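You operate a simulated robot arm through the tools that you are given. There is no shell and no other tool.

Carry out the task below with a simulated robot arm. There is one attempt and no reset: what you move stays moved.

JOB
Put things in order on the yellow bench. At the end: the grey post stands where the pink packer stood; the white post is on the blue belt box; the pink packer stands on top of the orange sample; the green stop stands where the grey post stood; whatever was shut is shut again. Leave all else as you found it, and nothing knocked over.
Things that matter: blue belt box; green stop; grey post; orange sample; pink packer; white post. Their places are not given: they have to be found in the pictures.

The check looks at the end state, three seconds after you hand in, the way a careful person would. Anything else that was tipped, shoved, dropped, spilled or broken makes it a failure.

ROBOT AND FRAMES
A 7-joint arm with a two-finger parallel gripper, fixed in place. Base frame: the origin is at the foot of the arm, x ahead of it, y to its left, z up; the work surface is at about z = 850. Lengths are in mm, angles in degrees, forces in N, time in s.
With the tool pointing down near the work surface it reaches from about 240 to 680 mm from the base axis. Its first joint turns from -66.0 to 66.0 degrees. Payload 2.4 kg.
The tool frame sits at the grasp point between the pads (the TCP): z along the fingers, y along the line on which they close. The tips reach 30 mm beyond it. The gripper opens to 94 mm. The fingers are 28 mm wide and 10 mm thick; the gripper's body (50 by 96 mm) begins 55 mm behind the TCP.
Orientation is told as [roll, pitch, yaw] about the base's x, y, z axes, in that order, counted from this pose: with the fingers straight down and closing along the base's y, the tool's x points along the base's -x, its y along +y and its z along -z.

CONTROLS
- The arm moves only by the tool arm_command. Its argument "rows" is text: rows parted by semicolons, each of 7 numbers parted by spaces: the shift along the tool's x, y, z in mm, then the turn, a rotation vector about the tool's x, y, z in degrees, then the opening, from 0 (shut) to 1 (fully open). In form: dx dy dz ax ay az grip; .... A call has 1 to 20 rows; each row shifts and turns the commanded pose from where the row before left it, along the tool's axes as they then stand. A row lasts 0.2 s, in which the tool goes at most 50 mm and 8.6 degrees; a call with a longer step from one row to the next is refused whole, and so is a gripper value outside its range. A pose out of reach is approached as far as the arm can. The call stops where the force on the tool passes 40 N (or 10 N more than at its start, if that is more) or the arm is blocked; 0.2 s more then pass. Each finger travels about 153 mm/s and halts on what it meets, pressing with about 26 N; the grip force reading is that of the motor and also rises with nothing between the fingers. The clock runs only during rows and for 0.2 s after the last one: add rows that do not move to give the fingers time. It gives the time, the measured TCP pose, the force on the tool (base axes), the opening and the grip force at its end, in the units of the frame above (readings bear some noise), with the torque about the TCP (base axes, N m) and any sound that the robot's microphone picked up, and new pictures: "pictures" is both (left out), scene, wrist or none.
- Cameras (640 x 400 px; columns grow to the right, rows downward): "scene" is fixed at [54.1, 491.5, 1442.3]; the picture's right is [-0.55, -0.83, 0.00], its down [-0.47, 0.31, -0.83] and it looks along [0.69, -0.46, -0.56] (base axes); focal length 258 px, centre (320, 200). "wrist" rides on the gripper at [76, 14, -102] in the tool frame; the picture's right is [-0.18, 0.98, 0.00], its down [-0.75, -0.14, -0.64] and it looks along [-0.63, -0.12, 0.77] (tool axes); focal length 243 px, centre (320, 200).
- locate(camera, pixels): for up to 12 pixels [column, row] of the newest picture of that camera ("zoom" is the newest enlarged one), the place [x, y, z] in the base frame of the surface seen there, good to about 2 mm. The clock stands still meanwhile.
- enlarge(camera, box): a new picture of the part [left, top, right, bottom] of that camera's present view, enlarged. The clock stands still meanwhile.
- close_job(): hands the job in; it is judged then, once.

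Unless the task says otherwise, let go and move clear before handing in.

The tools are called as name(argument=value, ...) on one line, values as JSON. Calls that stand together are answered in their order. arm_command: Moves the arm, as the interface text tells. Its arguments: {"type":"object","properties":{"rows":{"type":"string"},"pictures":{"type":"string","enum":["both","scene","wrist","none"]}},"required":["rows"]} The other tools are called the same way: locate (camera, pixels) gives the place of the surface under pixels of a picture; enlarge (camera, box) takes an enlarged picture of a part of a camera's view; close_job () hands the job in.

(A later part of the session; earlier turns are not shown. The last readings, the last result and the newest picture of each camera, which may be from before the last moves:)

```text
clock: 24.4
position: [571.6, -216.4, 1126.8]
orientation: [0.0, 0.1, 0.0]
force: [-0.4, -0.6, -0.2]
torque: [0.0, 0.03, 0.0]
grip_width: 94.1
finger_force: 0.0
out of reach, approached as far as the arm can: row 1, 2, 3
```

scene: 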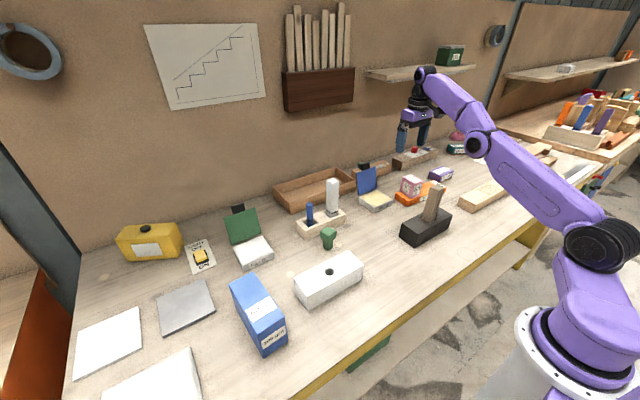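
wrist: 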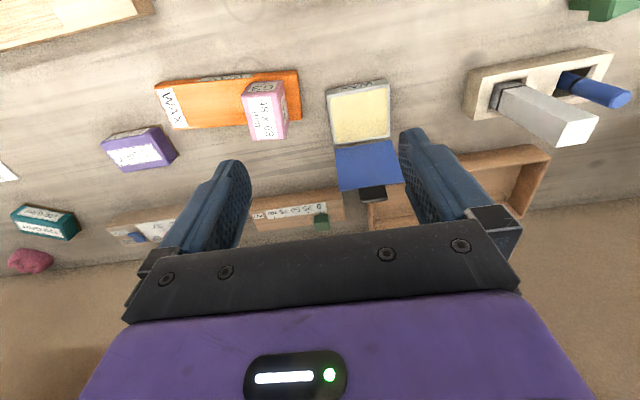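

The shoulder disc has moved to (605, 245), so the arm looks overstretched with its base joint swung far right. I'll move sideways to the left, with the tips still at 1097 above everything, so the joints unwind.

arm_command(rows="0 20 0 0 0 0 1; 0 20 0 0 0 0 1; 0 20 0 0 0 0 1; 0 0 0 0 0 0 1", pictures="scene")

```text
clock: 25.4
position: [579.3, -159.3, 1130.1]
orientation: [0.0, 0.1, -0.1]
force: [-0.3, 0.2, -0.5]
torque: [0.03, 0.0, 0.02]
grip_width: 93.8
finger_force: 0.1
out of reach, approached as far as the arm can: row 1, 3
```

scene: 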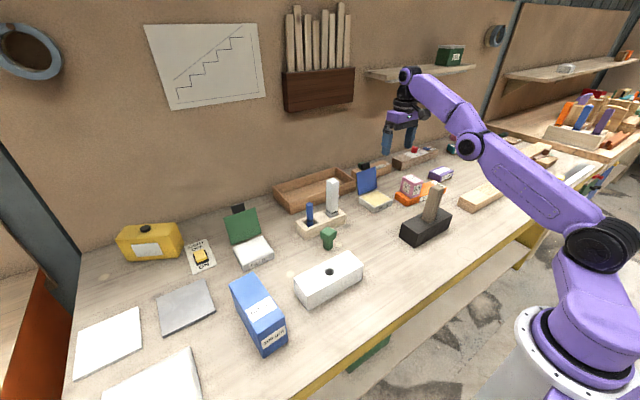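

It follows sideways. I'll test an inward move toward the base now.

arm_command(rows="20 0 0 0 0 0 1; 20 0 0 0 0 0 1; 0 0 0 0 0 0 1", pictures="none")

```text
clock: 26.2
position: [576.5, -158.5, 1136.0]
orientation: [-0.1, 0.1, 0.0]
force: [0.1, -0.6, 0.3]
torque: [-0.03, -0.01, -0.02]
grip_width: 93.9
finger_force: 0.1
out of reach, approached as far as the arm can: row 1, 2
```

It's still stuck radially. I'll locate the arm's own joints in the picture to understand the posture.

locate(camera="scene", pixels=[[600, 300], [610, 240], [590, 230], [540, 185], [500, 160], [467, 147], [450, 115], [430, 95], [408, 74], [403, 105], [540, 330], [520, 330]])

enlarge(camera="scene", box=[360, 40, 640, 400])

```text
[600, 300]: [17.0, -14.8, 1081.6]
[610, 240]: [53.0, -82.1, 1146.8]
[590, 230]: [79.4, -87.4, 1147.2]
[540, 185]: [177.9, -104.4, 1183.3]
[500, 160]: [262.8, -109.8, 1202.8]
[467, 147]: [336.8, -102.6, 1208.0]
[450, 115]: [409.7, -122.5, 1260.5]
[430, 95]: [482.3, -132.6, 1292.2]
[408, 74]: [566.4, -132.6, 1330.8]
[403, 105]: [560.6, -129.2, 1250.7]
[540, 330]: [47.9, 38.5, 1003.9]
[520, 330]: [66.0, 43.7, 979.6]
```

```text
1.11 times, centred on (500, 220) of scene
```

zoom: 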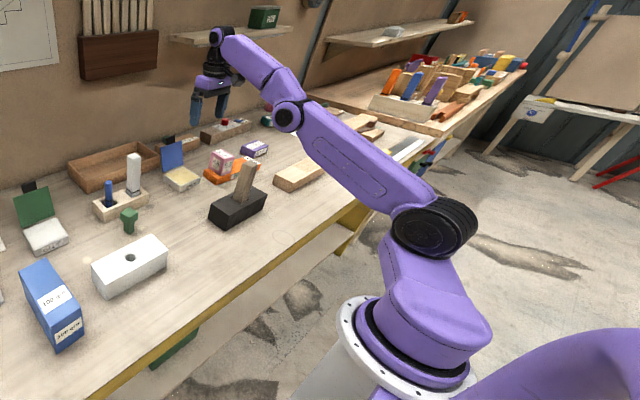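

The posture is clear now: the elbow (467,147) at z 1208 sits below the shoulder–wrist line, so it flipped past straight. Extending outward should bring it back, so I'll check where the wall and shelf are before choosing a free direction.

locate(camera="scene", pixels=[[370, 75], [385, 80], [470, 70], [330, 140], [400, 130], [440, 55], [318, 92], [440, 100], [500, 60], [345, 40]])

```text
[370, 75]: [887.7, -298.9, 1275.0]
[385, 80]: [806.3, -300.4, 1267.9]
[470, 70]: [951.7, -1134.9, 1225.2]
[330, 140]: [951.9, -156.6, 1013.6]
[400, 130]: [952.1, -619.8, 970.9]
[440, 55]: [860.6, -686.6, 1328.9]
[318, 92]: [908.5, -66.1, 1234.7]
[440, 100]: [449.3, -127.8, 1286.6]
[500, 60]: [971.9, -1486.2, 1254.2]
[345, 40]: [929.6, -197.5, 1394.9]
```

The wall is at x ≈ 950 and the shelf begins at x ≈ 806, so there is ample room to extend. I'll push outward along the arm line to straighten the elbow, then check it.

arm_command(rows="-20 0 -7 0 0 0 1; -20 0 -7 0 0 0 1; 20 0 7 0 0 0 1; 20 0 7 0 0 0 1; 20 0 0 0 0 0 1; 20 0 0 0 0 0 1; 0 0 0 0 0 0 1", pictures="scene")

```text
clock: 27.8
position: [537.5, -157.9, 1136.6]
orientation: [0.0, 0.0, 0.0]
force: [-0.5, -0.2, 0.0]
torque: [0.0, -0.02, -0.01]
grip_width: 94.0
finger_force: 0.1
```

scene: 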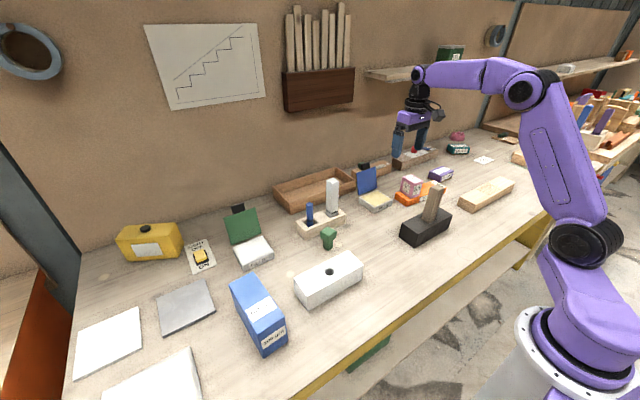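

The elbow is up again (disc at (522,87)) and the arm tracked the inward move to (537.5, −158, 1137). I'll go on to hover over the grey post.

arm_command(rows="30 -5.5 0 0 0 0 1; 30 -5.5 0 0 0 0 1; 30 -5.5 0 0 0 0 1; 28 -5.5 0 0 0 0 1; 0 0 0 0 0 0 1", pictures="both")

```text
clock: 29.0
position: [420.3, -181.9, 1137.5]
orientation: [0.0, 0.1, 0.0]
force: [0.6, -0.8, 0.3]
torque: [0.0, -0.01, 0.03]
grip_width: 94.1
finger_force: 0.0
```

scene: 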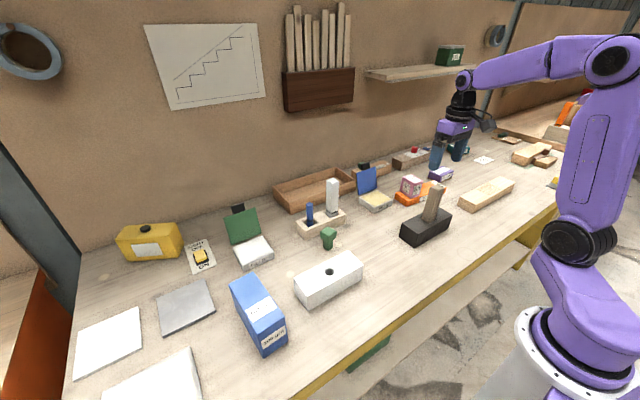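
wrist: 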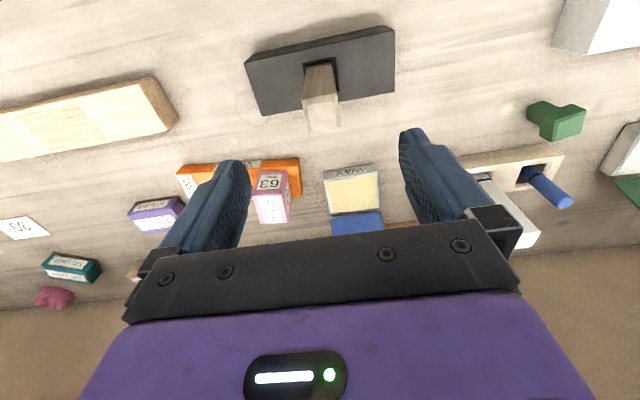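

enlarge(camera="wrist", box=[240, 20, 400, 140])

enlarge(camera="wrist", box=[285, 45, 355, 140])

```text
3.33 times, centred on (320, 80) of wrist
```

zoom: 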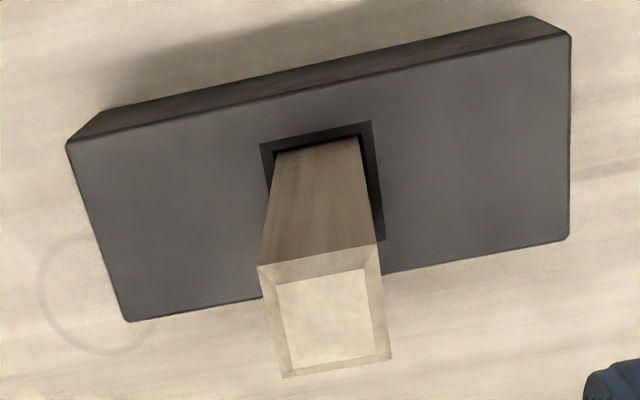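

```text
4.21 times, centred on (320, 92) of wrist
```

zoom: 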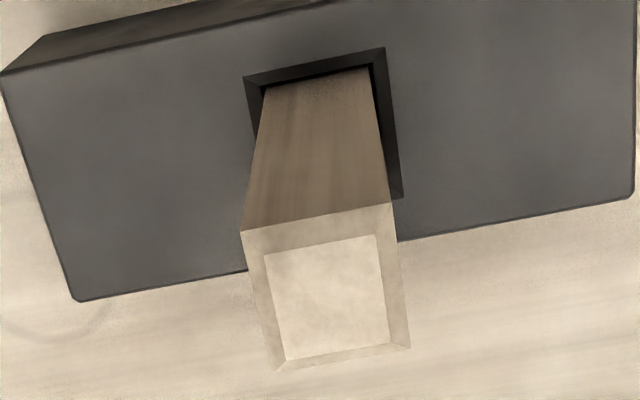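

I can see the post top's corners clearly. I'll locate them and the hole's edges.

locate(camera="zoom", pixels=[[247, 238], [388, 208], [405, 344], [280, 366], [330, 300], [247, 80], [381, 50], [399, 195], [12, 75], [632, 190], [75, 297], [330, 58]])

locate(camera="zoom", pixels=[[262, 100], [368, 75], [388, 195], [376, 100], [258, 110], [320, 75], [255, 78], [375, 56], [392, 190], [330, 150], [250, 250], [395, 330]])

```text
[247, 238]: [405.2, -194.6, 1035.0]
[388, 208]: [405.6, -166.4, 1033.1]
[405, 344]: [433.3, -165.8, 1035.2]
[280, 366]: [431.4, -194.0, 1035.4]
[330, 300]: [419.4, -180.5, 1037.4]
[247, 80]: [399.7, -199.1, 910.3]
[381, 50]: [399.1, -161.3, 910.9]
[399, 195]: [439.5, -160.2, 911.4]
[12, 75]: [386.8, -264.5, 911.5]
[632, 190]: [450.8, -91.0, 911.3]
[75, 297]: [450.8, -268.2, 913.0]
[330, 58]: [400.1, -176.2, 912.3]
```

```text
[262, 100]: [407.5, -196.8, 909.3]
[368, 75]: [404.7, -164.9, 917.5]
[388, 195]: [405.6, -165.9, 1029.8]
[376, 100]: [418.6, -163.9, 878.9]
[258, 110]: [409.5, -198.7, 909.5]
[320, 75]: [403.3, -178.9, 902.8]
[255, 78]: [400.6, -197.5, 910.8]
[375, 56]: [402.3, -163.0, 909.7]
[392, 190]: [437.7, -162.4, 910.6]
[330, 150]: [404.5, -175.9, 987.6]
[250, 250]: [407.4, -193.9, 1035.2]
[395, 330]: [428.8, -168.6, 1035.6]
```

The post is 29 mm square, centred on (419, −180), with its top at z ≈ 1034. It sits in a 40 mm hole, and the block is aligned with the axes. I'll descend to TCP z ≈ 1000 with the fingers open around it.

arm_command(rows="0 1 40 0 0 0 1; 0 0 40 0 0 0 1; 0 0 35 0 0 0 1; 0 0 22 0 0 0 1; 0 0 0 0 0 0 1; 0 0 0 0 0 0 1", pictures="wrist")

```text
clock: 30.4
position: [420.4, -180.3, 998.7]
orientation: [0.0, 0.0, -0.1]
force: [-0.1, 0.4, 0.3]
torque: [0.02, 0.03, 0.02]
grip_width: 94.1
finger_force: 0.2
```

wrist: 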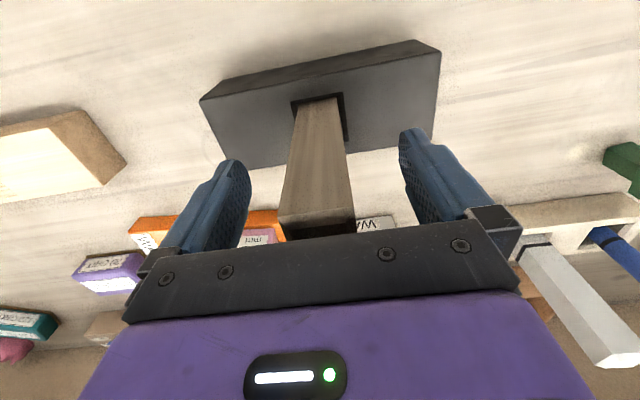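

The fingers straddle the post. I'll close on it and then lift slowly while watching the force, in case the block is attached.

arm_command(rows="0 0 0 0 0 0 0.7; 0 0 0 0 0 0 0.5; 0 0 0 0 0 0 0.35; 0 0 0 0 0 0 0.25; 0 0 0 0 0 0 0.15; 0 0 0 0 0 0 0.15", pictures="none")

arm_command(rows="0 0 -3 0 0 0 0.15; 0 0 -5 0 0 0 0.15; 0 0 -8 0 0 0 0.15; 0 0 0 0 0 0 0.15", pictures="both")

```text
clock: 31.8
position: [420.4, -179.7, 997.4]
orientation: [0.0, 0.0, -0.1]
force: [1.0, 0.5, 0.4]
torque: [0.02, 0.04, -0.05]
grip_width: 34.2
finger_force: 26.0
```

```text
clock: 32.8
position: [419.9, -180.0, 1014.3]
orientation: [0.0, -0.1, 0.1]
force: [0.1, 0.0, -0.4]
torque: [-0.03, -0.02, 0.0]
grip_width: 33.8
finger_force: 25.9
```

scene: 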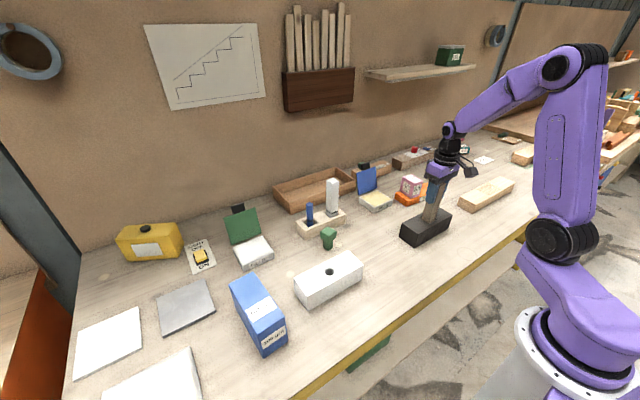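
wrist: 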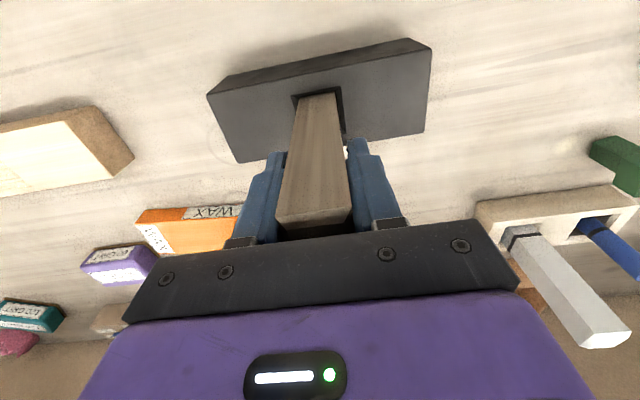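

It lifted 16 mm with almost no load, so the post is loose and the block stays. I'll keep lifting until the bottom is well clear.

arm_command(rows="0 0 -15 0 0 0 0.15; 0 0 -25 0 0 0 0.15; 0 0 -35 0 0 0 0.15; 0 0 -35 0 0 0 0.15; 0 0 0 0 0 0 0.15", pictures="both")

```text
clock: 34.0
position: [418.4, -180.5, 1126.7]
orientation: [0.0, 0.0, 0.1]
force: [0.8, -0.1, -0.6]
torque: [-0.04, -0.02, -0.01]
grip_width: 34.2
finger_force: 25.6
```

scene: 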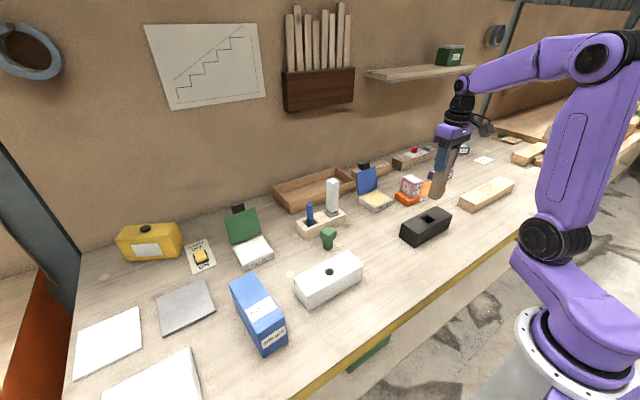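
wrist: 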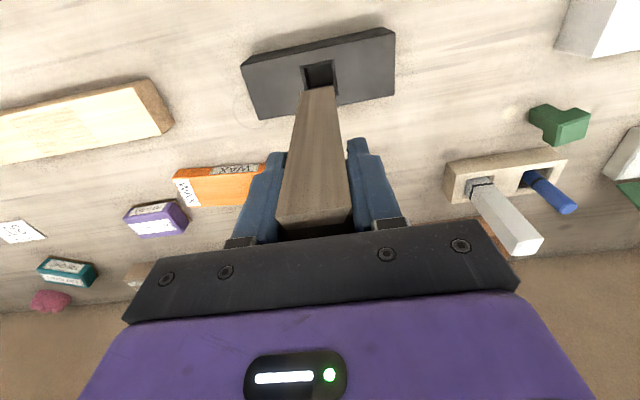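

The post is fully out and the black block stayed put. I'll measure the post's bottom end and the now-empty hole.

enlarge(camera="scene", box=[395, 140, 475, 250])

enlarge(camera="scene", box=[410, 195, 450, 245])

```text
3.64 times, centred on (435, 195) of scene
```

zoom: 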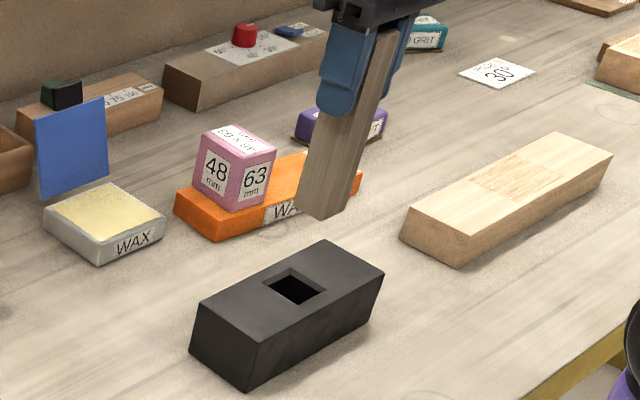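

```text
8.00 times, centred on (430, 220) of scene
```

zoom: 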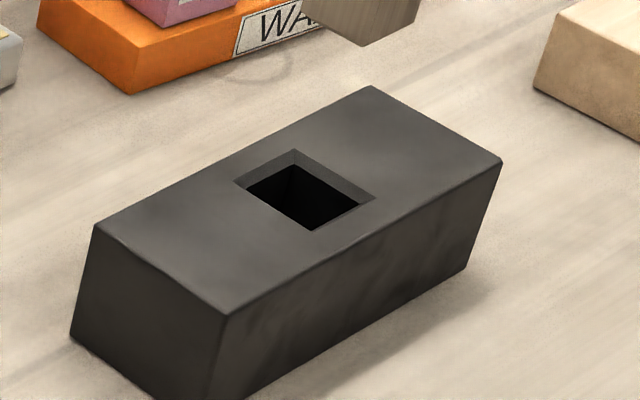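

The hole has a chamfered lip and a narrower shaft. I'll locate its inner edge and floor, and the bottom corners of the post.

locate(camera="zoom", pixels=[[236, 182], [295, 150], [373, 198], [312, 229], [248, 184], [293, 166], [358, 204], [295, 200], [318, 212], [330, 185], [363, 46], [416, 15]])

locate(camera="zoom", pixels=[[363, 42], [363, 38], [325, 22], [400, 22], [310, 222], [305, 215], [325, 200], [310, 190], [280, 190], [340, 205]])

enlarge(camera="wrist", box=[290, 50, 350, 110])

```text
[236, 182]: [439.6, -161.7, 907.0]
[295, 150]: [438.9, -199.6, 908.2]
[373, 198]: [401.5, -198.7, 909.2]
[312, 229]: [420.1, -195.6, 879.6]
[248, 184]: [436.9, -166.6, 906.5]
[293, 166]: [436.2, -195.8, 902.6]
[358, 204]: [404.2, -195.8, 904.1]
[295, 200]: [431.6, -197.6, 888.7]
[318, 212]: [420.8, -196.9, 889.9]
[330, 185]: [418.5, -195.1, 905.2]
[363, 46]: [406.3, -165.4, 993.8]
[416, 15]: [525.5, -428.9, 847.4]
```

```text
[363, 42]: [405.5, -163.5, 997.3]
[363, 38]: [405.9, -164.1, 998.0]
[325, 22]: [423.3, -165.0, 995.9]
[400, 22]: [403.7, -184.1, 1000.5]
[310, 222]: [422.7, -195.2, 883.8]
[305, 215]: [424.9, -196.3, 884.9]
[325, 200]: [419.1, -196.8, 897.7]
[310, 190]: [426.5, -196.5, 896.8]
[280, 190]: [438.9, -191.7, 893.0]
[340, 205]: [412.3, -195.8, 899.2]
```

```text
6.67 times, centred on (320, 80) of wrist
```

zoom: 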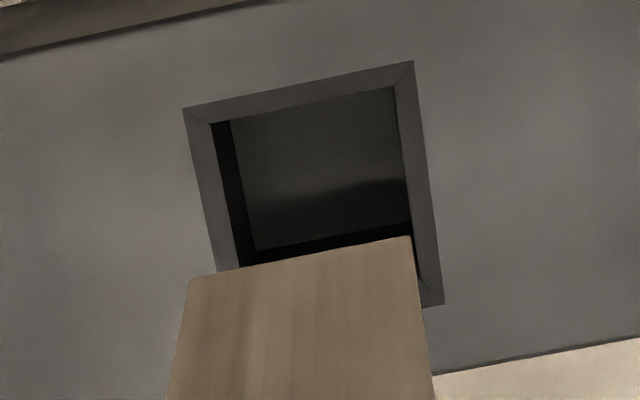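

The hole shaft is about 33 mm square, and the post's bottom is about 132 mm below the TCP. I'll carry the post to pink's old spot (479.5, 21.2) and stop about 14 mm above the bench.

arm_command(rows="-10.3 33.6 0 0 0 0 0.15; -10.3 33.6 0 0 0 0 0.15; -10.3 33.6 0 0 0 0 0.15; -10.3 33.6 0 0 0 0 0.15; -10.3 33.6 0 0 0 0 0.15; -10.3 33.5 0 0 0 0 0.15; 0 0 0 0 0 0 0.15; 0 0 40 0 0 0 0.15; 0 0 40 0 0 0 0.15; 0 0 30 0 0 0 0.15; 0 0 20 0 0 0 0.15; 0 0 0 0 0 0 0.15", pictures="both")

```text
clock: 36.6
position: [480.3, 20.5, 995.7]
orientation: [0.0, 0.0, 0.0]
force: [0.8, 0.6, -0.2]
torque: [-0.03, -0.02, -0.03]
grip_width: 33.8
finger_force: 26.0
```

scene: 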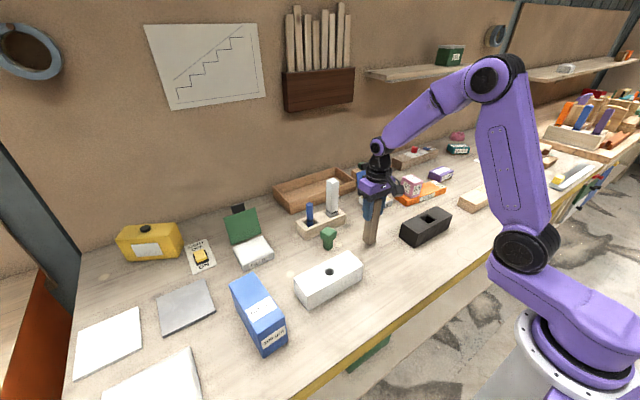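
wrist: 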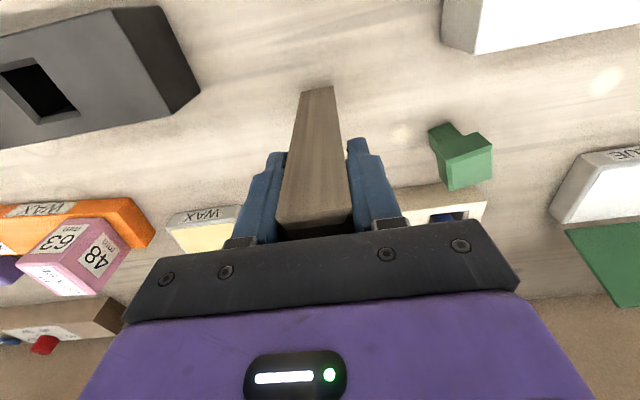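

The post hangs upright over pink's old place. I'll check its bottom corner height, then step down gently.

enlarge(camera="scene", box=[345, 195, 405, 255])

arm_command(rows="0 0 4 0 0 0 0.15; 0 0 3 0 0 0 0.15; 0 0 2 0 0 0 0.15; 0 0 0 0 0 0 0.15", pictures="none")

```text
6.67 times, centred on (375, 225) of scene
```

zoom: 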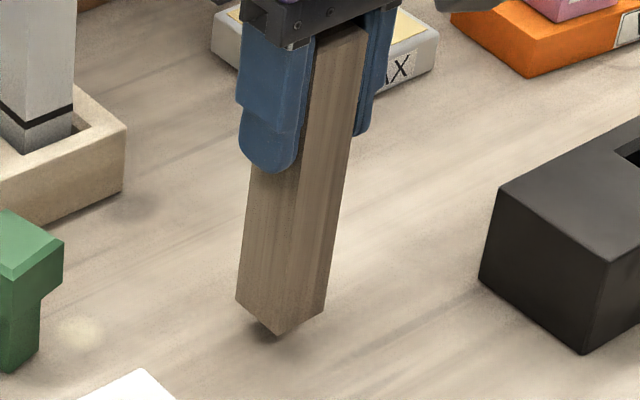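

```text
clock: 37.6
position: [481.1, 22.4, 987.3]
orientation: [0.0, 0.1, 0.0]
force: [0.2, -0.4, 0.3]
torque: [-0.05, 0.02, 0.01]
grip_width: 33.7
finger_force: 26.0
```

No contact yet at 987. I'll continue in 1 mm steps.

arm_command(rows="0 0 1 0 0 0 0.15; 0 0 1 0 0 0 0.15; 0 0 0 0 0 0 0.15", pictures="none")

arm_command(rows="0 0 1 0 0 0 0.15; 0 0 1 0 0 0 0.15; 0 0 0 0 0 0 0.15", pictures="none")

```text
clock: 38.4
position: [480.9, 21.5, 983.9]
orientation: [0.0, 0.0, 0.2]
force: [0.0, 0.2, -1.0]
torque: [0.0, -0.02, 0.01]
grip_width: 33.9
finger_force: 25.9
```

```text
clock: 39.2
position: [480.8, 20.3, 982.8]
orientation: [0.0, 0.0, 0.1]
force: [0.2, 0.4, -0.6]
torque: [0.0, -0.03, 0.03]
grip_width: 34.0
finger_force: 26.8
```

arm_command(rows="0 0 0.7 0 0 0 0.15; 0 0 0.7 0 0 0 0.15; 0 0 0 0 0 0 0.15", pictures="none")

```text
clock: 40.0
position: [480.4, 22.0, 981.6]
orientation: [-0.1, 0.0, 0.0]
force: [-0.3, -0.4, 0.0]
torque: [0.0, -0.03, 0.02]
grip_width: 33.7
finger_force: 26.5
```

Still free at z ≈ 981.6. I'll carry on down.

arm_command(rows="0 0 0.7 0 0 0 0.15; 0 0 0.7 0 0 0 0.15; 0 0 0 0 0 0 0.15", pictures="none")

```text
clock: 40.8
position: [482.2, 22.4, 981.0]
orientation: [0.0, -0.2, 0.0]
force: [-2.1, -0.7, 26.7]
torque: [-0.01, 0.12, 0.03]
grip_width: 33.8
finger_force: 25.1
```

The post has touched the bench (26.7 N). I'll unload by about 0.8 mm and then open gently.

arm_command(rows="0 0 -0.5 0 0 0 0.15; 0 0 -0.4 0 0 0 0.15; 0 0 0 0 0 0 0.15", pictures="none")

arm_command(rows="0 0 0 0 0 0 0.38; 0 0 0 0 0 0 0.45; 0 0 0 0 0 0 0.55; 0 0 0 0 0 0 0.7; 0 0 0 0 0 0 0.85; 0 0 0 0 0 0 0.85", pictures="both")

```text
clock: 41.6
position: [480.1, 21.5, 980.4]
orientation: [-0.1, -0.1, 0.0]
force: [3.1, -1.4, 21.7]
torque: [-0.09, -0.54, 0.01]
grip_width: 33.5
finger_force: 25.9
```

```text
clock: 43.0
position: [480.5, 21.8, 980.2]
orientation: [0.0, -0.1, 0.0]
force: [-1.0, 0.3, 0.3]
torque: [-0.01, 0.0, 0.04]
grip_width: 79.8
finger_force: 0.1
```

scene: 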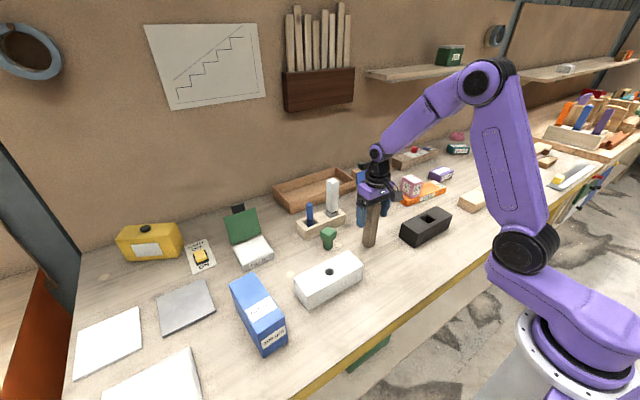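
wrist: 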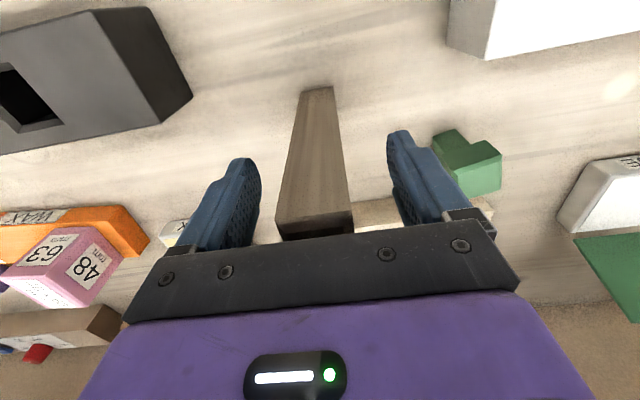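

The post stands free between the open fingers. I'll retreat straight up.

arm_command(rows="0 0 -10 0 0 0 0.85; 0 0 -25 0 0 0 0.85; 0 0 -40 0 0 0 0.85; 0 0 -45 0 0 0 0.85; 0 0 0 0 0 0 1", pictures="both")

```text
clock: 44.2
position: [478.9, 20.8, 1100.2]
orientation: [0.1, 0.0, 0.1]
force: [0.2, -0.1, 0.6]
torque: [-0.01, 0.01, 0.01]
grip_width: 94.0
finger_force: 0.1
```

scene: 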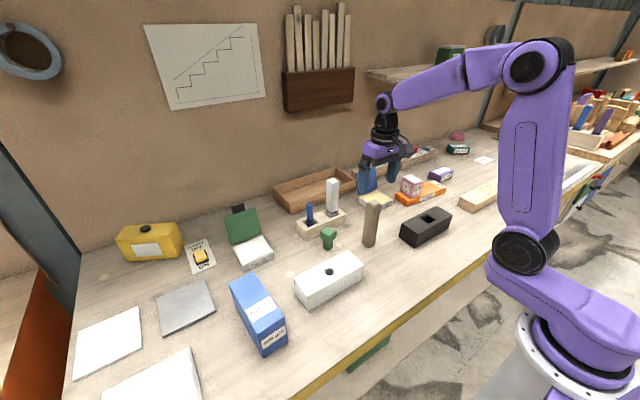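
wrist: 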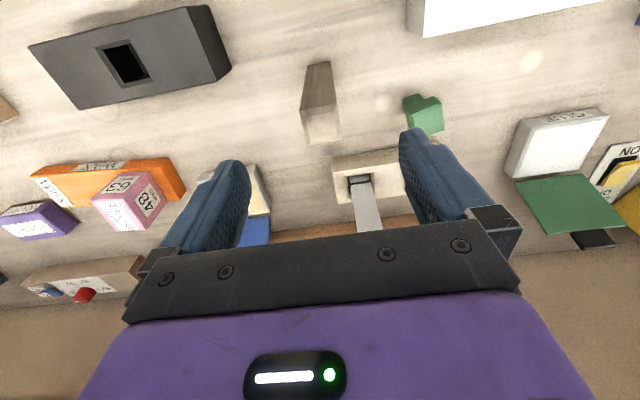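

The grey post stands where pink was. Next is the green stop: I'll move above (538, 141) for a close look at its head orientation.

arm_command(rows="-14.5 30 0 0 0 0 1; -14.5 30 0 0 0 0 1; -14.5 30 0 0 0 0 1; -14.5 30 0 0 0 0 1; 0 0 20 0 0 0 1; 0 0 0 0 0 0 1", pictures="both")

enlarge(camera="wrist", box=[260, 40, 380, 160])

```text
clock: 45.6
position: [540.0, 141.2, 1080.6]
orientation: [-0.1, 0.0, 0.0]
force: [0.6, 0.0, -0.4]
torque: [0.03, 0.02, -0.04]
grip_width: 94.1
finger_force: 0.0
```

scene: 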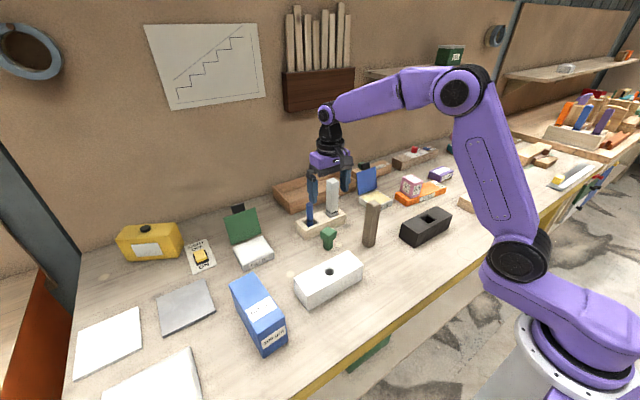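
wrist: 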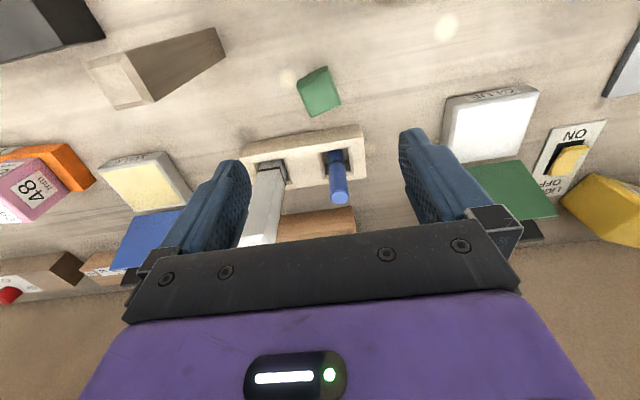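

```text
3.33 times, centred on (320, 100) of wrist
```

zoom: 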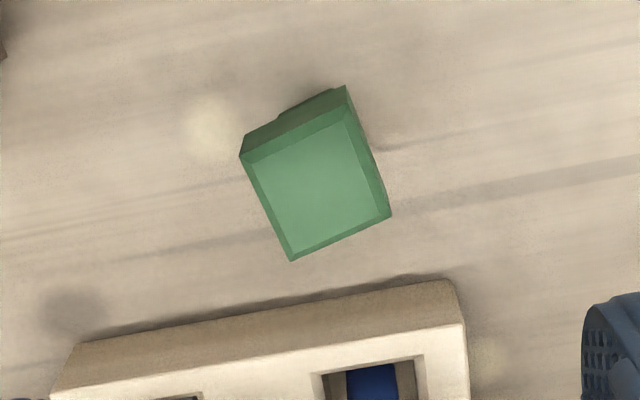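

The stop's head is clearly rotated relative to the rack. I'll locate its top corners.

locate(camera="zoom", pixels=[[244, 158], [347, 111], [387, 213], [292, 257], [318, 185], [243, 140], [340, 92], [300, 240], [375, 205], [255, 165], [340, 125], [300, 112]])

locate(camera="wrist", pixels=[[361, 130], [243, 160], [366, 162], [340, 150], [330, 155], [345, 175], [338, 195], [275, 167], [490, 90], [445, 160]])

```text
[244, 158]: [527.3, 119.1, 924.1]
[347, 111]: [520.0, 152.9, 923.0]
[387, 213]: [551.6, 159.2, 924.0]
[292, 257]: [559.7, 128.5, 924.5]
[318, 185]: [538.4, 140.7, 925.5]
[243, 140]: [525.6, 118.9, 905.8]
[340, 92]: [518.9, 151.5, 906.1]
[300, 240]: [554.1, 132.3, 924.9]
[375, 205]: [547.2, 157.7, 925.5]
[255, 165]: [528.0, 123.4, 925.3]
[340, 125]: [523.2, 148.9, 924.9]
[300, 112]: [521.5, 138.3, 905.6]
```

```text
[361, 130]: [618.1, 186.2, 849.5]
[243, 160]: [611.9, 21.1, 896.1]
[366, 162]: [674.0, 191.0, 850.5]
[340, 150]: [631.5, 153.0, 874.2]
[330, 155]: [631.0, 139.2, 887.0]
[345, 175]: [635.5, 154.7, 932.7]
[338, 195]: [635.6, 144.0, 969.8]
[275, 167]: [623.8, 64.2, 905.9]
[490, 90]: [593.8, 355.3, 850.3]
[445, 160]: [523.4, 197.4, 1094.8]
```

The stop's head is about 33.5 mm square, centred near (539.3, 140.2), yaw about +13.6°, with its top at z 924. I'll turn the gripper to match and descend so the tips end at about z 903, gripping only the head.

arm_command(rows="0 -0.7 0 0 0 -6.8 1; 0 0 0 0 0 -6.8 1; 0 0 40 0 0 0 1; 0 0 40 0 0 0 1; 0 0 35 0 0 0 1; 0 0 20 0 0 0 1; 0 0 12 0 0 0 1; 0 0 0 0 0 0 1; 0 0 0 0 0 0 1", pictures="both")

enlarge(camera="wrist", box=[200, 80, 440, 240])

```text
clock: 47.6
position: [540.2, 141.1, 932.5]
orientation: [0.0, 0.0, 13.6]
force: [0.9, -0.7, 0.8]
torque: [0.01, -0.04, 0.02]
grip_width: 94.1
finger_force: 0.0
```

scene: 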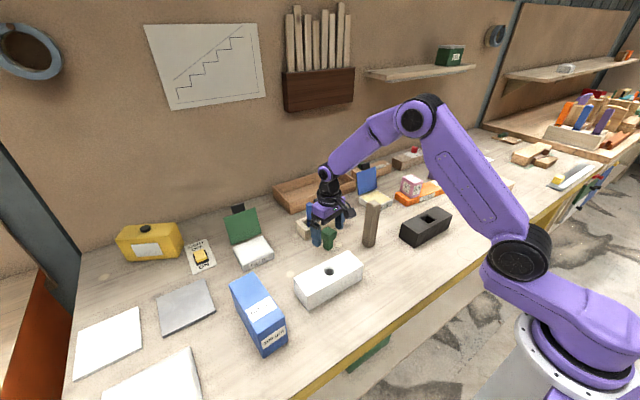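
wrist: 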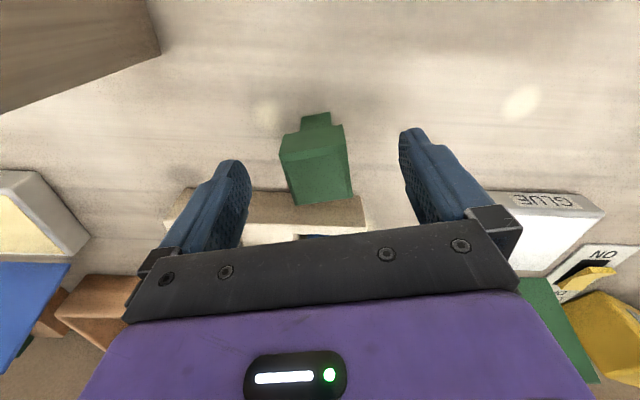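

```text
2.50 times, centred on (320, 160) of wrist
```

zoom: 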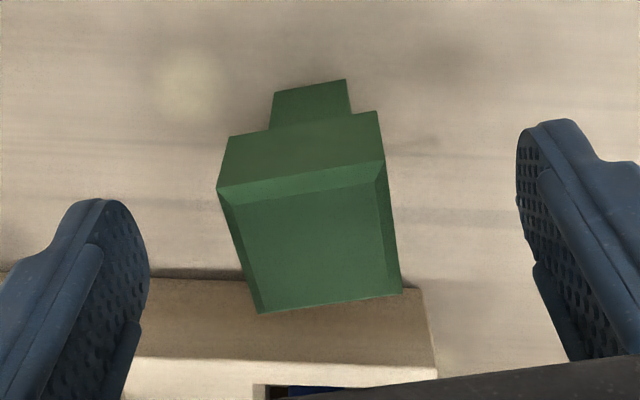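

The stop's head is between the fingers and square to them. I'll check the head's lower edge height, then close.

locate(camera="zoom", pixels=[[235, 140], [372, 116], [300, 132], [310, 112], [310, 90], [225, 188], [380, 163], [262, 308], [398, 290], [320, 250]])

arm_command(rows="0 0 0 0 0 0 0.75; 0 0 0 0 0 0 0.55; 0 0 0 0 0 0 0.42; 0 0 0 0 0 0 0.35; 0 0 0 0 0 0 0.2; 0 0 0 0 0 0 0.2", pictures="both")

```text
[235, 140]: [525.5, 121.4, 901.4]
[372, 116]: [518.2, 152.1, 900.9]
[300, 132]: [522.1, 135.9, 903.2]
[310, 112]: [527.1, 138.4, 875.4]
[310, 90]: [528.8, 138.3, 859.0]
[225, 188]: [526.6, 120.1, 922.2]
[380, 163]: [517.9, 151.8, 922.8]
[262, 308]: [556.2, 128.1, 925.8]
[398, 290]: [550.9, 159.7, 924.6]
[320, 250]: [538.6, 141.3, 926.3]
```

```text
clock: 49.0
position: [538.2, 141.5, 933.9]
orientation: [0.0, 0.0, 13.6]
force: [0.9, -0.5, 0.9]
torque: [-0.04, 0.01, 0.0]
grip_width: 35.3
finger_force: 26.2
```

scene: 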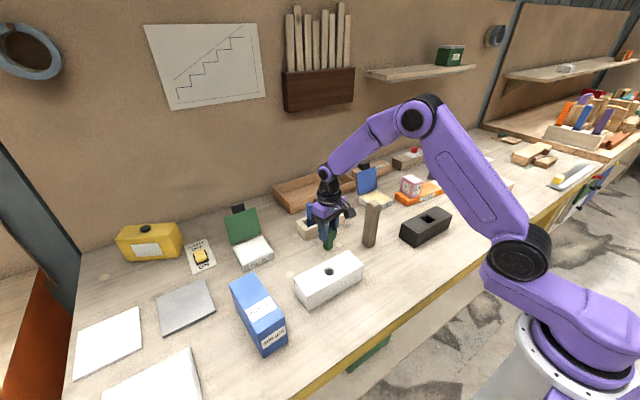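
wrist: 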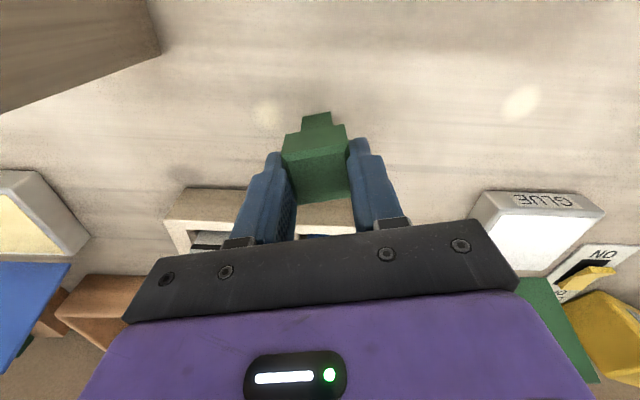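

It's gripped (35.3 mm reading, 26 N); the head's lower edge is at z ≈ 900, so the stem is about 50 mm long. I'll lift it clear.

arm_command(rows="0 0 -5 0 0 0 0.2; 0 0 -15 0 0 0 0.2; 0 0 -30 0 0 0 0.2; 0 0 -40 0 0 0 0.2; 0 0 -45 0 0 0 0.2; 0 0 -30 0 0 0 0.2; 0 0 0 0 0 0 0.2", pictures="both")

```text
clock: 50.6
position: [539.2, 139.4, 1100.1]
orientation: [0.0, -0.1, 13.5]
force: [-0.4, -0.1, -0.1]
torque: [0.04, 0.01, 0.0]
grip_width: 34.9
finger_force: 25.5
```

scene: 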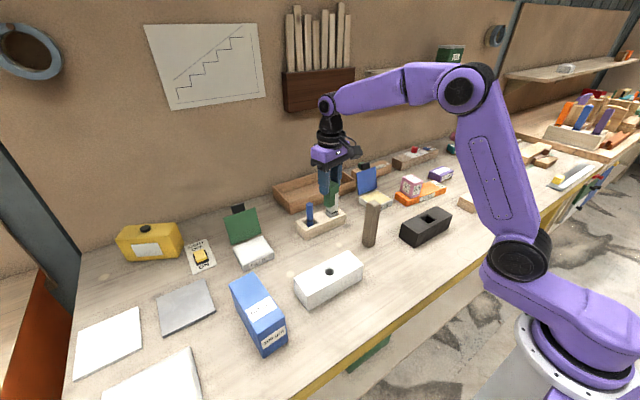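
wrist: 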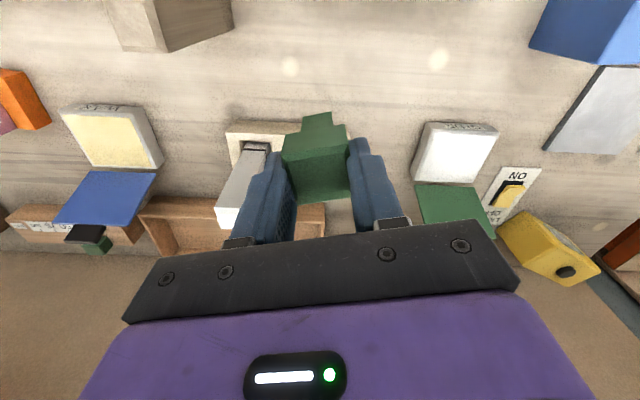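

The stop is lifted. Its bottom would be level with the grey post's top here, so I'll go 50 mm higher, turn back to yaw 0 and route around the post to above the block's hole (419.5, −180).

arm_command(rows="0 0 -25 0 0 6.8 0.2; 0 0 -25 0 0 6.8 0.2; 0 -37 0 0 0 0 0.2; 0 -37 0 0 0 0 0.2; 0 -37 0 0 0 0 0.2; 0 -37 0 0 0 0 0.2; 0 -37 0 0 0 0 0.2; 0 -37 0 0 0 0 0.2; 0 -37 0 0 0 0 0.2; 30 -15 0 0 0 0 0.2; 30 -15 0 0 0 0 0.2; 30 -15 0 0 0 0 0.2; 30 -15 0 0 0 0 0.2; 0 0 0 0 0 0 0.2; 0 0 0 0 0 0 0.2", pictures="both")

```text
clock: 53.8
position: [418.8, -178.0, 1150.3]
orientation: [0.0, 0.0, 0.1]
force: [0.3, -1.0, -0.6]
torque: [-0.01, -0.04, 0.01]
grip_width: 35.0
finger_force: 26.2
```

scene: 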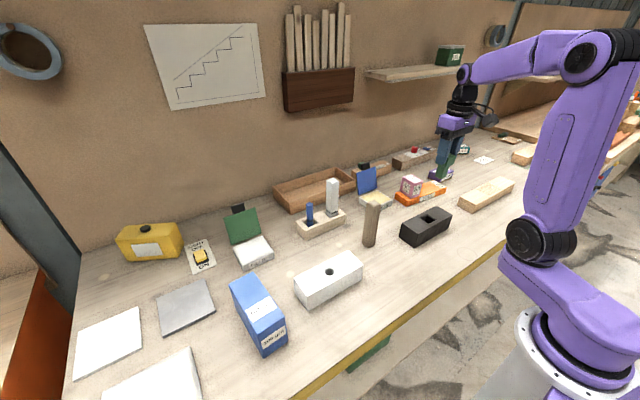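
wrist: 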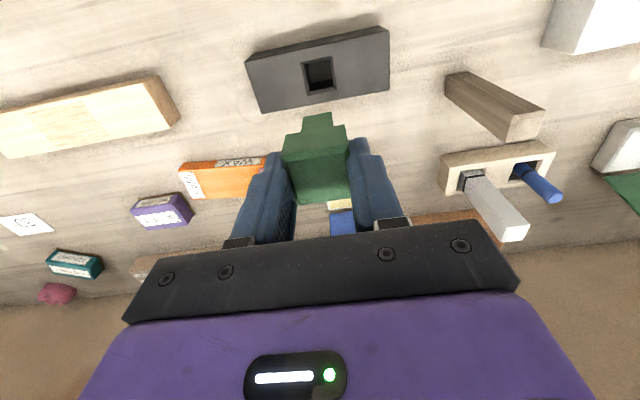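

The stop is hanging above the block. I'll recheck the hole position and the stem position in the wrist view.

enlarge(camera="wrist", box=[260, 40, 380, 160])

locate(camera="zoom", pixels=[[138, 76], [235, 56], [252, 146], [159, 165], [195, 110], [190, 80], [260, 245], [322, 230], [250, 310], [350, 290], [200, 130], [190, 150]])

```text
3.33 times, centred on (320, 100) of wrist
```

zoom: 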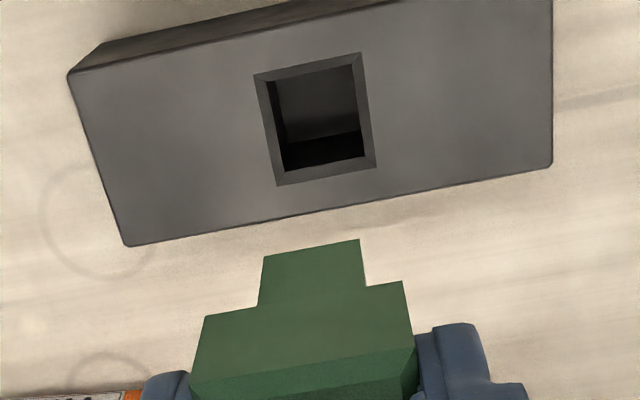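

```text
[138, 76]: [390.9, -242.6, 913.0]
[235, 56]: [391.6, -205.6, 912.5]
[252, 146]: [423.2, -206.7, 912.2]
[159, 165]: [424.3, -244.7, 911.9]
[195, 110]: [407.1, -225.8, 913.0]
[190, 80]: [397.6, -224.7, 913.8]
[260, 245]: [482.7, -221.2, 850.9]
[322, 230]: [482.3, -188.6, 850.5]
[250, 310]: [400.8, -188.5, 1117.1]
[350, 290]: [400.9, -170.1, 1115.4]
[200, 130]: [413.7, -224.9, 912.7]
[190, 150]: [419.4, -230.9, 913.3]
```

Now I have the right pixels: hole rim corners at (255,74), (361,53), (376,166), (278,186), and the stem end at (264–360, 240–255).

locate(camera="zoom", pixels=[[257, 76], [359, 55], [374, 164], [280, 184], [320, 100], [310, 145], [266, 258], [358, 243], [310, 270], [261, 300], [364, 283], [208, 318]])

locate(camera="zoom", pixels=[[399, 287], [195, 375], [410, 345], [275, 90], [352, 70], [360, 150], [288, 165], [312, 252], [320, 130], [300, 120]])

```text
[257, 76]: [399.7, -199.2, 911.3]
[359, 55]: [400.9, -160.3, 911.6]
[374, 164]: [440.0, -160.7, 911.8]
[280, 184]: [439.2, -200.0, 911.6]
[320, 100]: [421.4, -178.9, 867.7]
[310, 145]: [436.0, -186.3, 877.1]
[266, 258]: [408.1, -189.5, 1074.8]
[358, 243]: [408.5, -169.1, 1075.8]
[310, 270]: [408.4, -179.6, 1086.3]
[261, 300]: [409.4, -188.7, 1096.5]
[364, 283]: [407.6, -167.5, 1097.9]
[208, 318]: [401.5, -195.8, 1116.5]
```

```text
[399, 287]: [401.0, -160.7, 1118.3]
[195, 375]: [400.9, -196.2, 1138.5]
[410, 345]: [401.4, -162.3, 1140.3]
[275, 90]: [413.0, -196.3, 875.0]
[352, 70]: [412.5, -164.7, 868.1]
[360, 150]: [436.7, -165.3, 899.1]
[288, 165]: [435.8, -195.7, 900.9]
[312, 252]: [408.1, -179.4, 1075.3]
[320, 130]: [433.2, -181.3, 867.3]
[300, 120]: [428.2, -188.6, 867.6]
```

The hole centre is (420, −180.3) with its floor at 867.5, and the stem centre is about (418.8, −179). I'll correct by about 1.3 mm and descend, slowing as the stem enters.

arm_command(rows="-1.2 -1.3 35 0 0 0 0.2; 0 0 40 0 0 0 0.2; 0 0 40 0 0 0 0.2; 0 0 25 0 0 0 0.2; 0 0 0 0 0 0 0.2", pictures="both")

enlarge(camera="wrist", box=[240, 40, 400, 200])

enlarge(camera="scene", box=[390, 160, 470, 250])

```text
clock: 55.0
position: [420.1, -179.2, 1009.1]
orientation: [0.0, 0.1, 0.1]
force: [0.2, -0.2, -0.3]
torque: [-0.01, 0.0, 0.0]
grip_width: 35.0
finger_force: 26.0
```

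scene: 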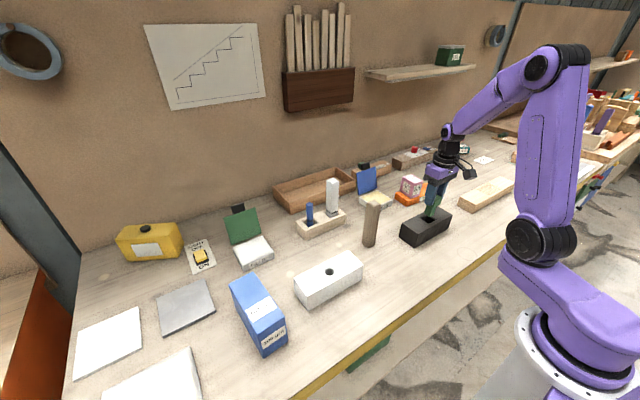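
wrist: 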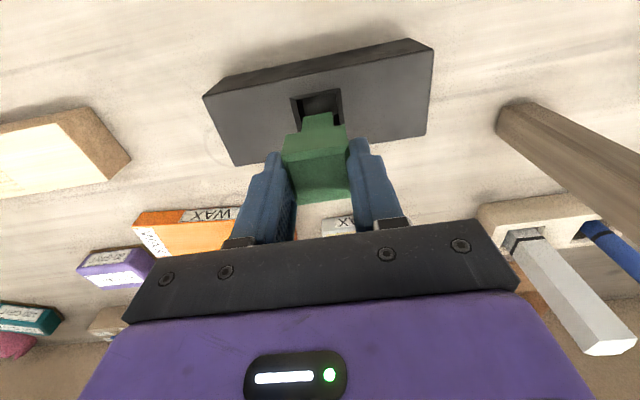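

```text
2.50 times, centred on (320, 120) of wrist
```

zoom: 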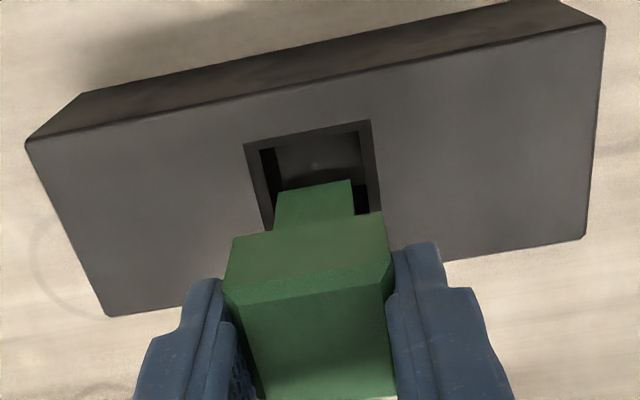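

```text
4.44 times, centred on (430, 205) of scene
```

zoom: 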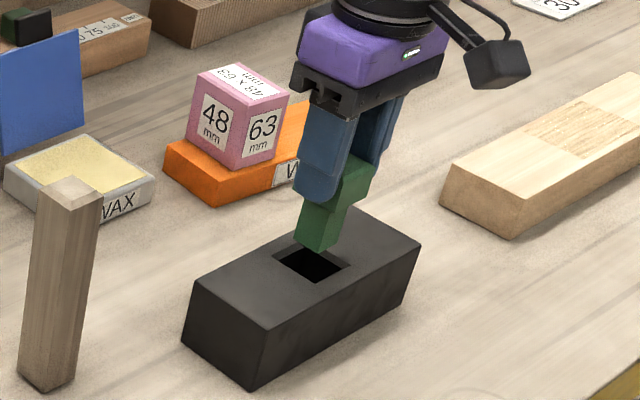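

The stem is lined up just above the hole. I'll lower it in, stopping short of the floor.

arm_command(rows="0 0 10 0 0 0 0.2; 0 0 10 0 0 0 0.2; 0 0 10 0 0 0 0.2; 0 0 10 0 0 0 0.2; 0 0 8 0 0 0 0.2; 0 0 0 0 0 0 0.2", pictures="wrist")

```text
clock: 56.4
position: [419.4, -179.1, 960.5]
orientation: [0.0, 0.1, -0.1]
force: [0.8, -0.6, 0.3]
torque: [0.04, -0.01, -0.01]
grip_width: 34.7
finger_force: 26.5
```

wrist: 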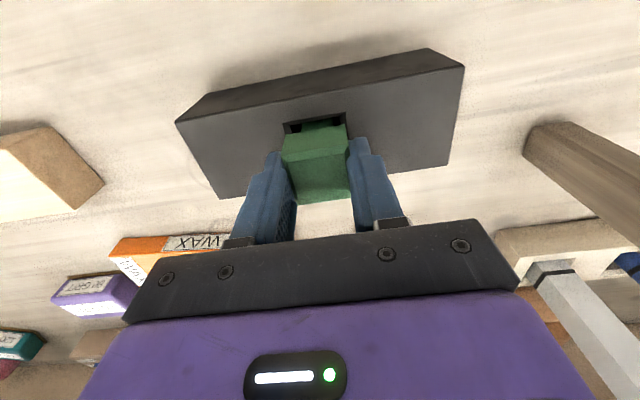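

The stem is in the hole with no side force. I'll continue gently to the floor.

arm_command(rows="0 0 2 0 0 0 0.2; 0 0 2 0 0 0 0.2; 0 0 1.5 0 0 0 0.2; 0 0 0 0 0 0 0.2", pictures="none")

arm_command(rows="0 0 1 0 0 0 0.2; 0 0 1 0 0 0 0.2; 0 0 0 0 0 0 0.2", pictures="none")

```text
clock: 57.4
position: [420.3, -179.9, 955.4]
orientation: [0.0, 0.0, 0.1]
force: [0.3, -0.5, -0.7]
torque: [0.01, 0.04, 0.0]
grip_width: 34.7
finger_force: 25.8
```

```text
clock: 58.2
position: [419.9, -179.8, 953.3]
orientation: [0.0, 0.0, 0.0]
force: [0.1, -0.6, 0.0]
torque: [0.0, 0.0, -0.01]
grip_width: 35.0
finger_force: 25.7
```

arm_command(rows="0 0 0.8 0 0 0 0.2; 0 0 0.8 0 0 0 0.2; 0 0 0 0 0 0 0.2", pictures="none")

```text
clock: 59.0
position: [419.9, -179.0, 951.9]
orientation: [0.0, 0.0, 0.0]
force: [0.5, -0.7, 0.0]
torque: [0.0, 0.02, -0.02]
grip_width: 34.9
finger_force: 26.0
```

Still free at 951.9; I expect the floor at about 951. I'll take a few more fine steps.

arm_command(rows="0 0 0.7 0 0 0 0.2; 0 0 0.7 0 0 0 0.2; 0 0 0 0 0 0 0.2", pictures="none")

```text
clock: 59.8
position: [420.2, -180.4, 949.1]
orientation: [0.0, 0.0, 0.0]
force: [0.5, 0.1, -1.8]
torque: [-0.01, -0.01, 0.02]
grip_width: 35.0
finger_force: 25.6
```

Still hanging, and the tips are about 8 mm above the block. I'll continue down in 0.7 mm steps.

arm_command(rows="0 0 0.7 0 0 0 0.2; 0 0 0.7 0 0 0 0.2; 0 0 0 0 0 0 0.2", pictures="wrist")

enlarge(camera="scene", box=[400, 180, 460, 250])

```text
clock: 60.6
position: [419.6, -179.9, 949.4]
orientation: [0.0, -0.1, 0.1]
force: [-2.3, 2.0, 15.9]
torque: [0.15, 0.19, 0.0]
grip_width: 35.0
finger_force: 25.9
```

wrist: 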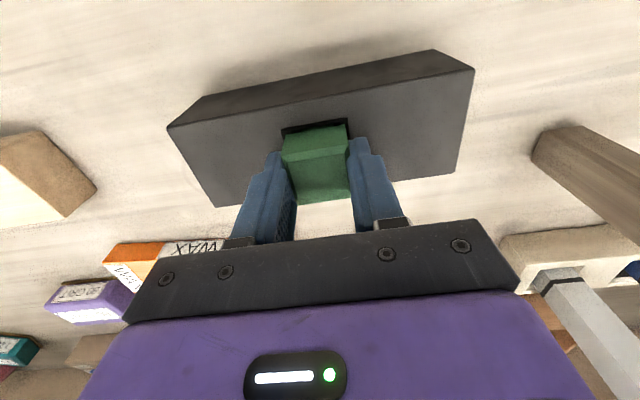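

```text
5.71 times, centred on (430, 215) of scene
```

zoom: 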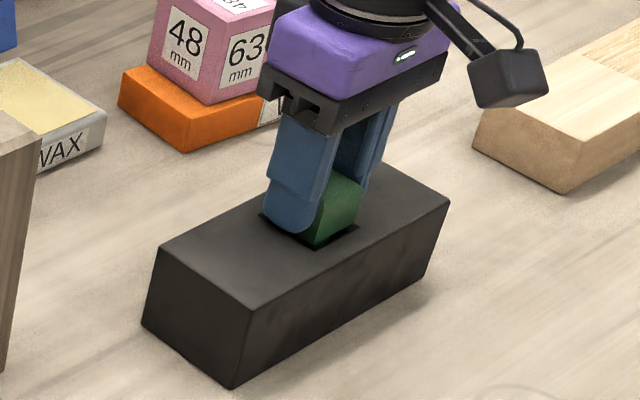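

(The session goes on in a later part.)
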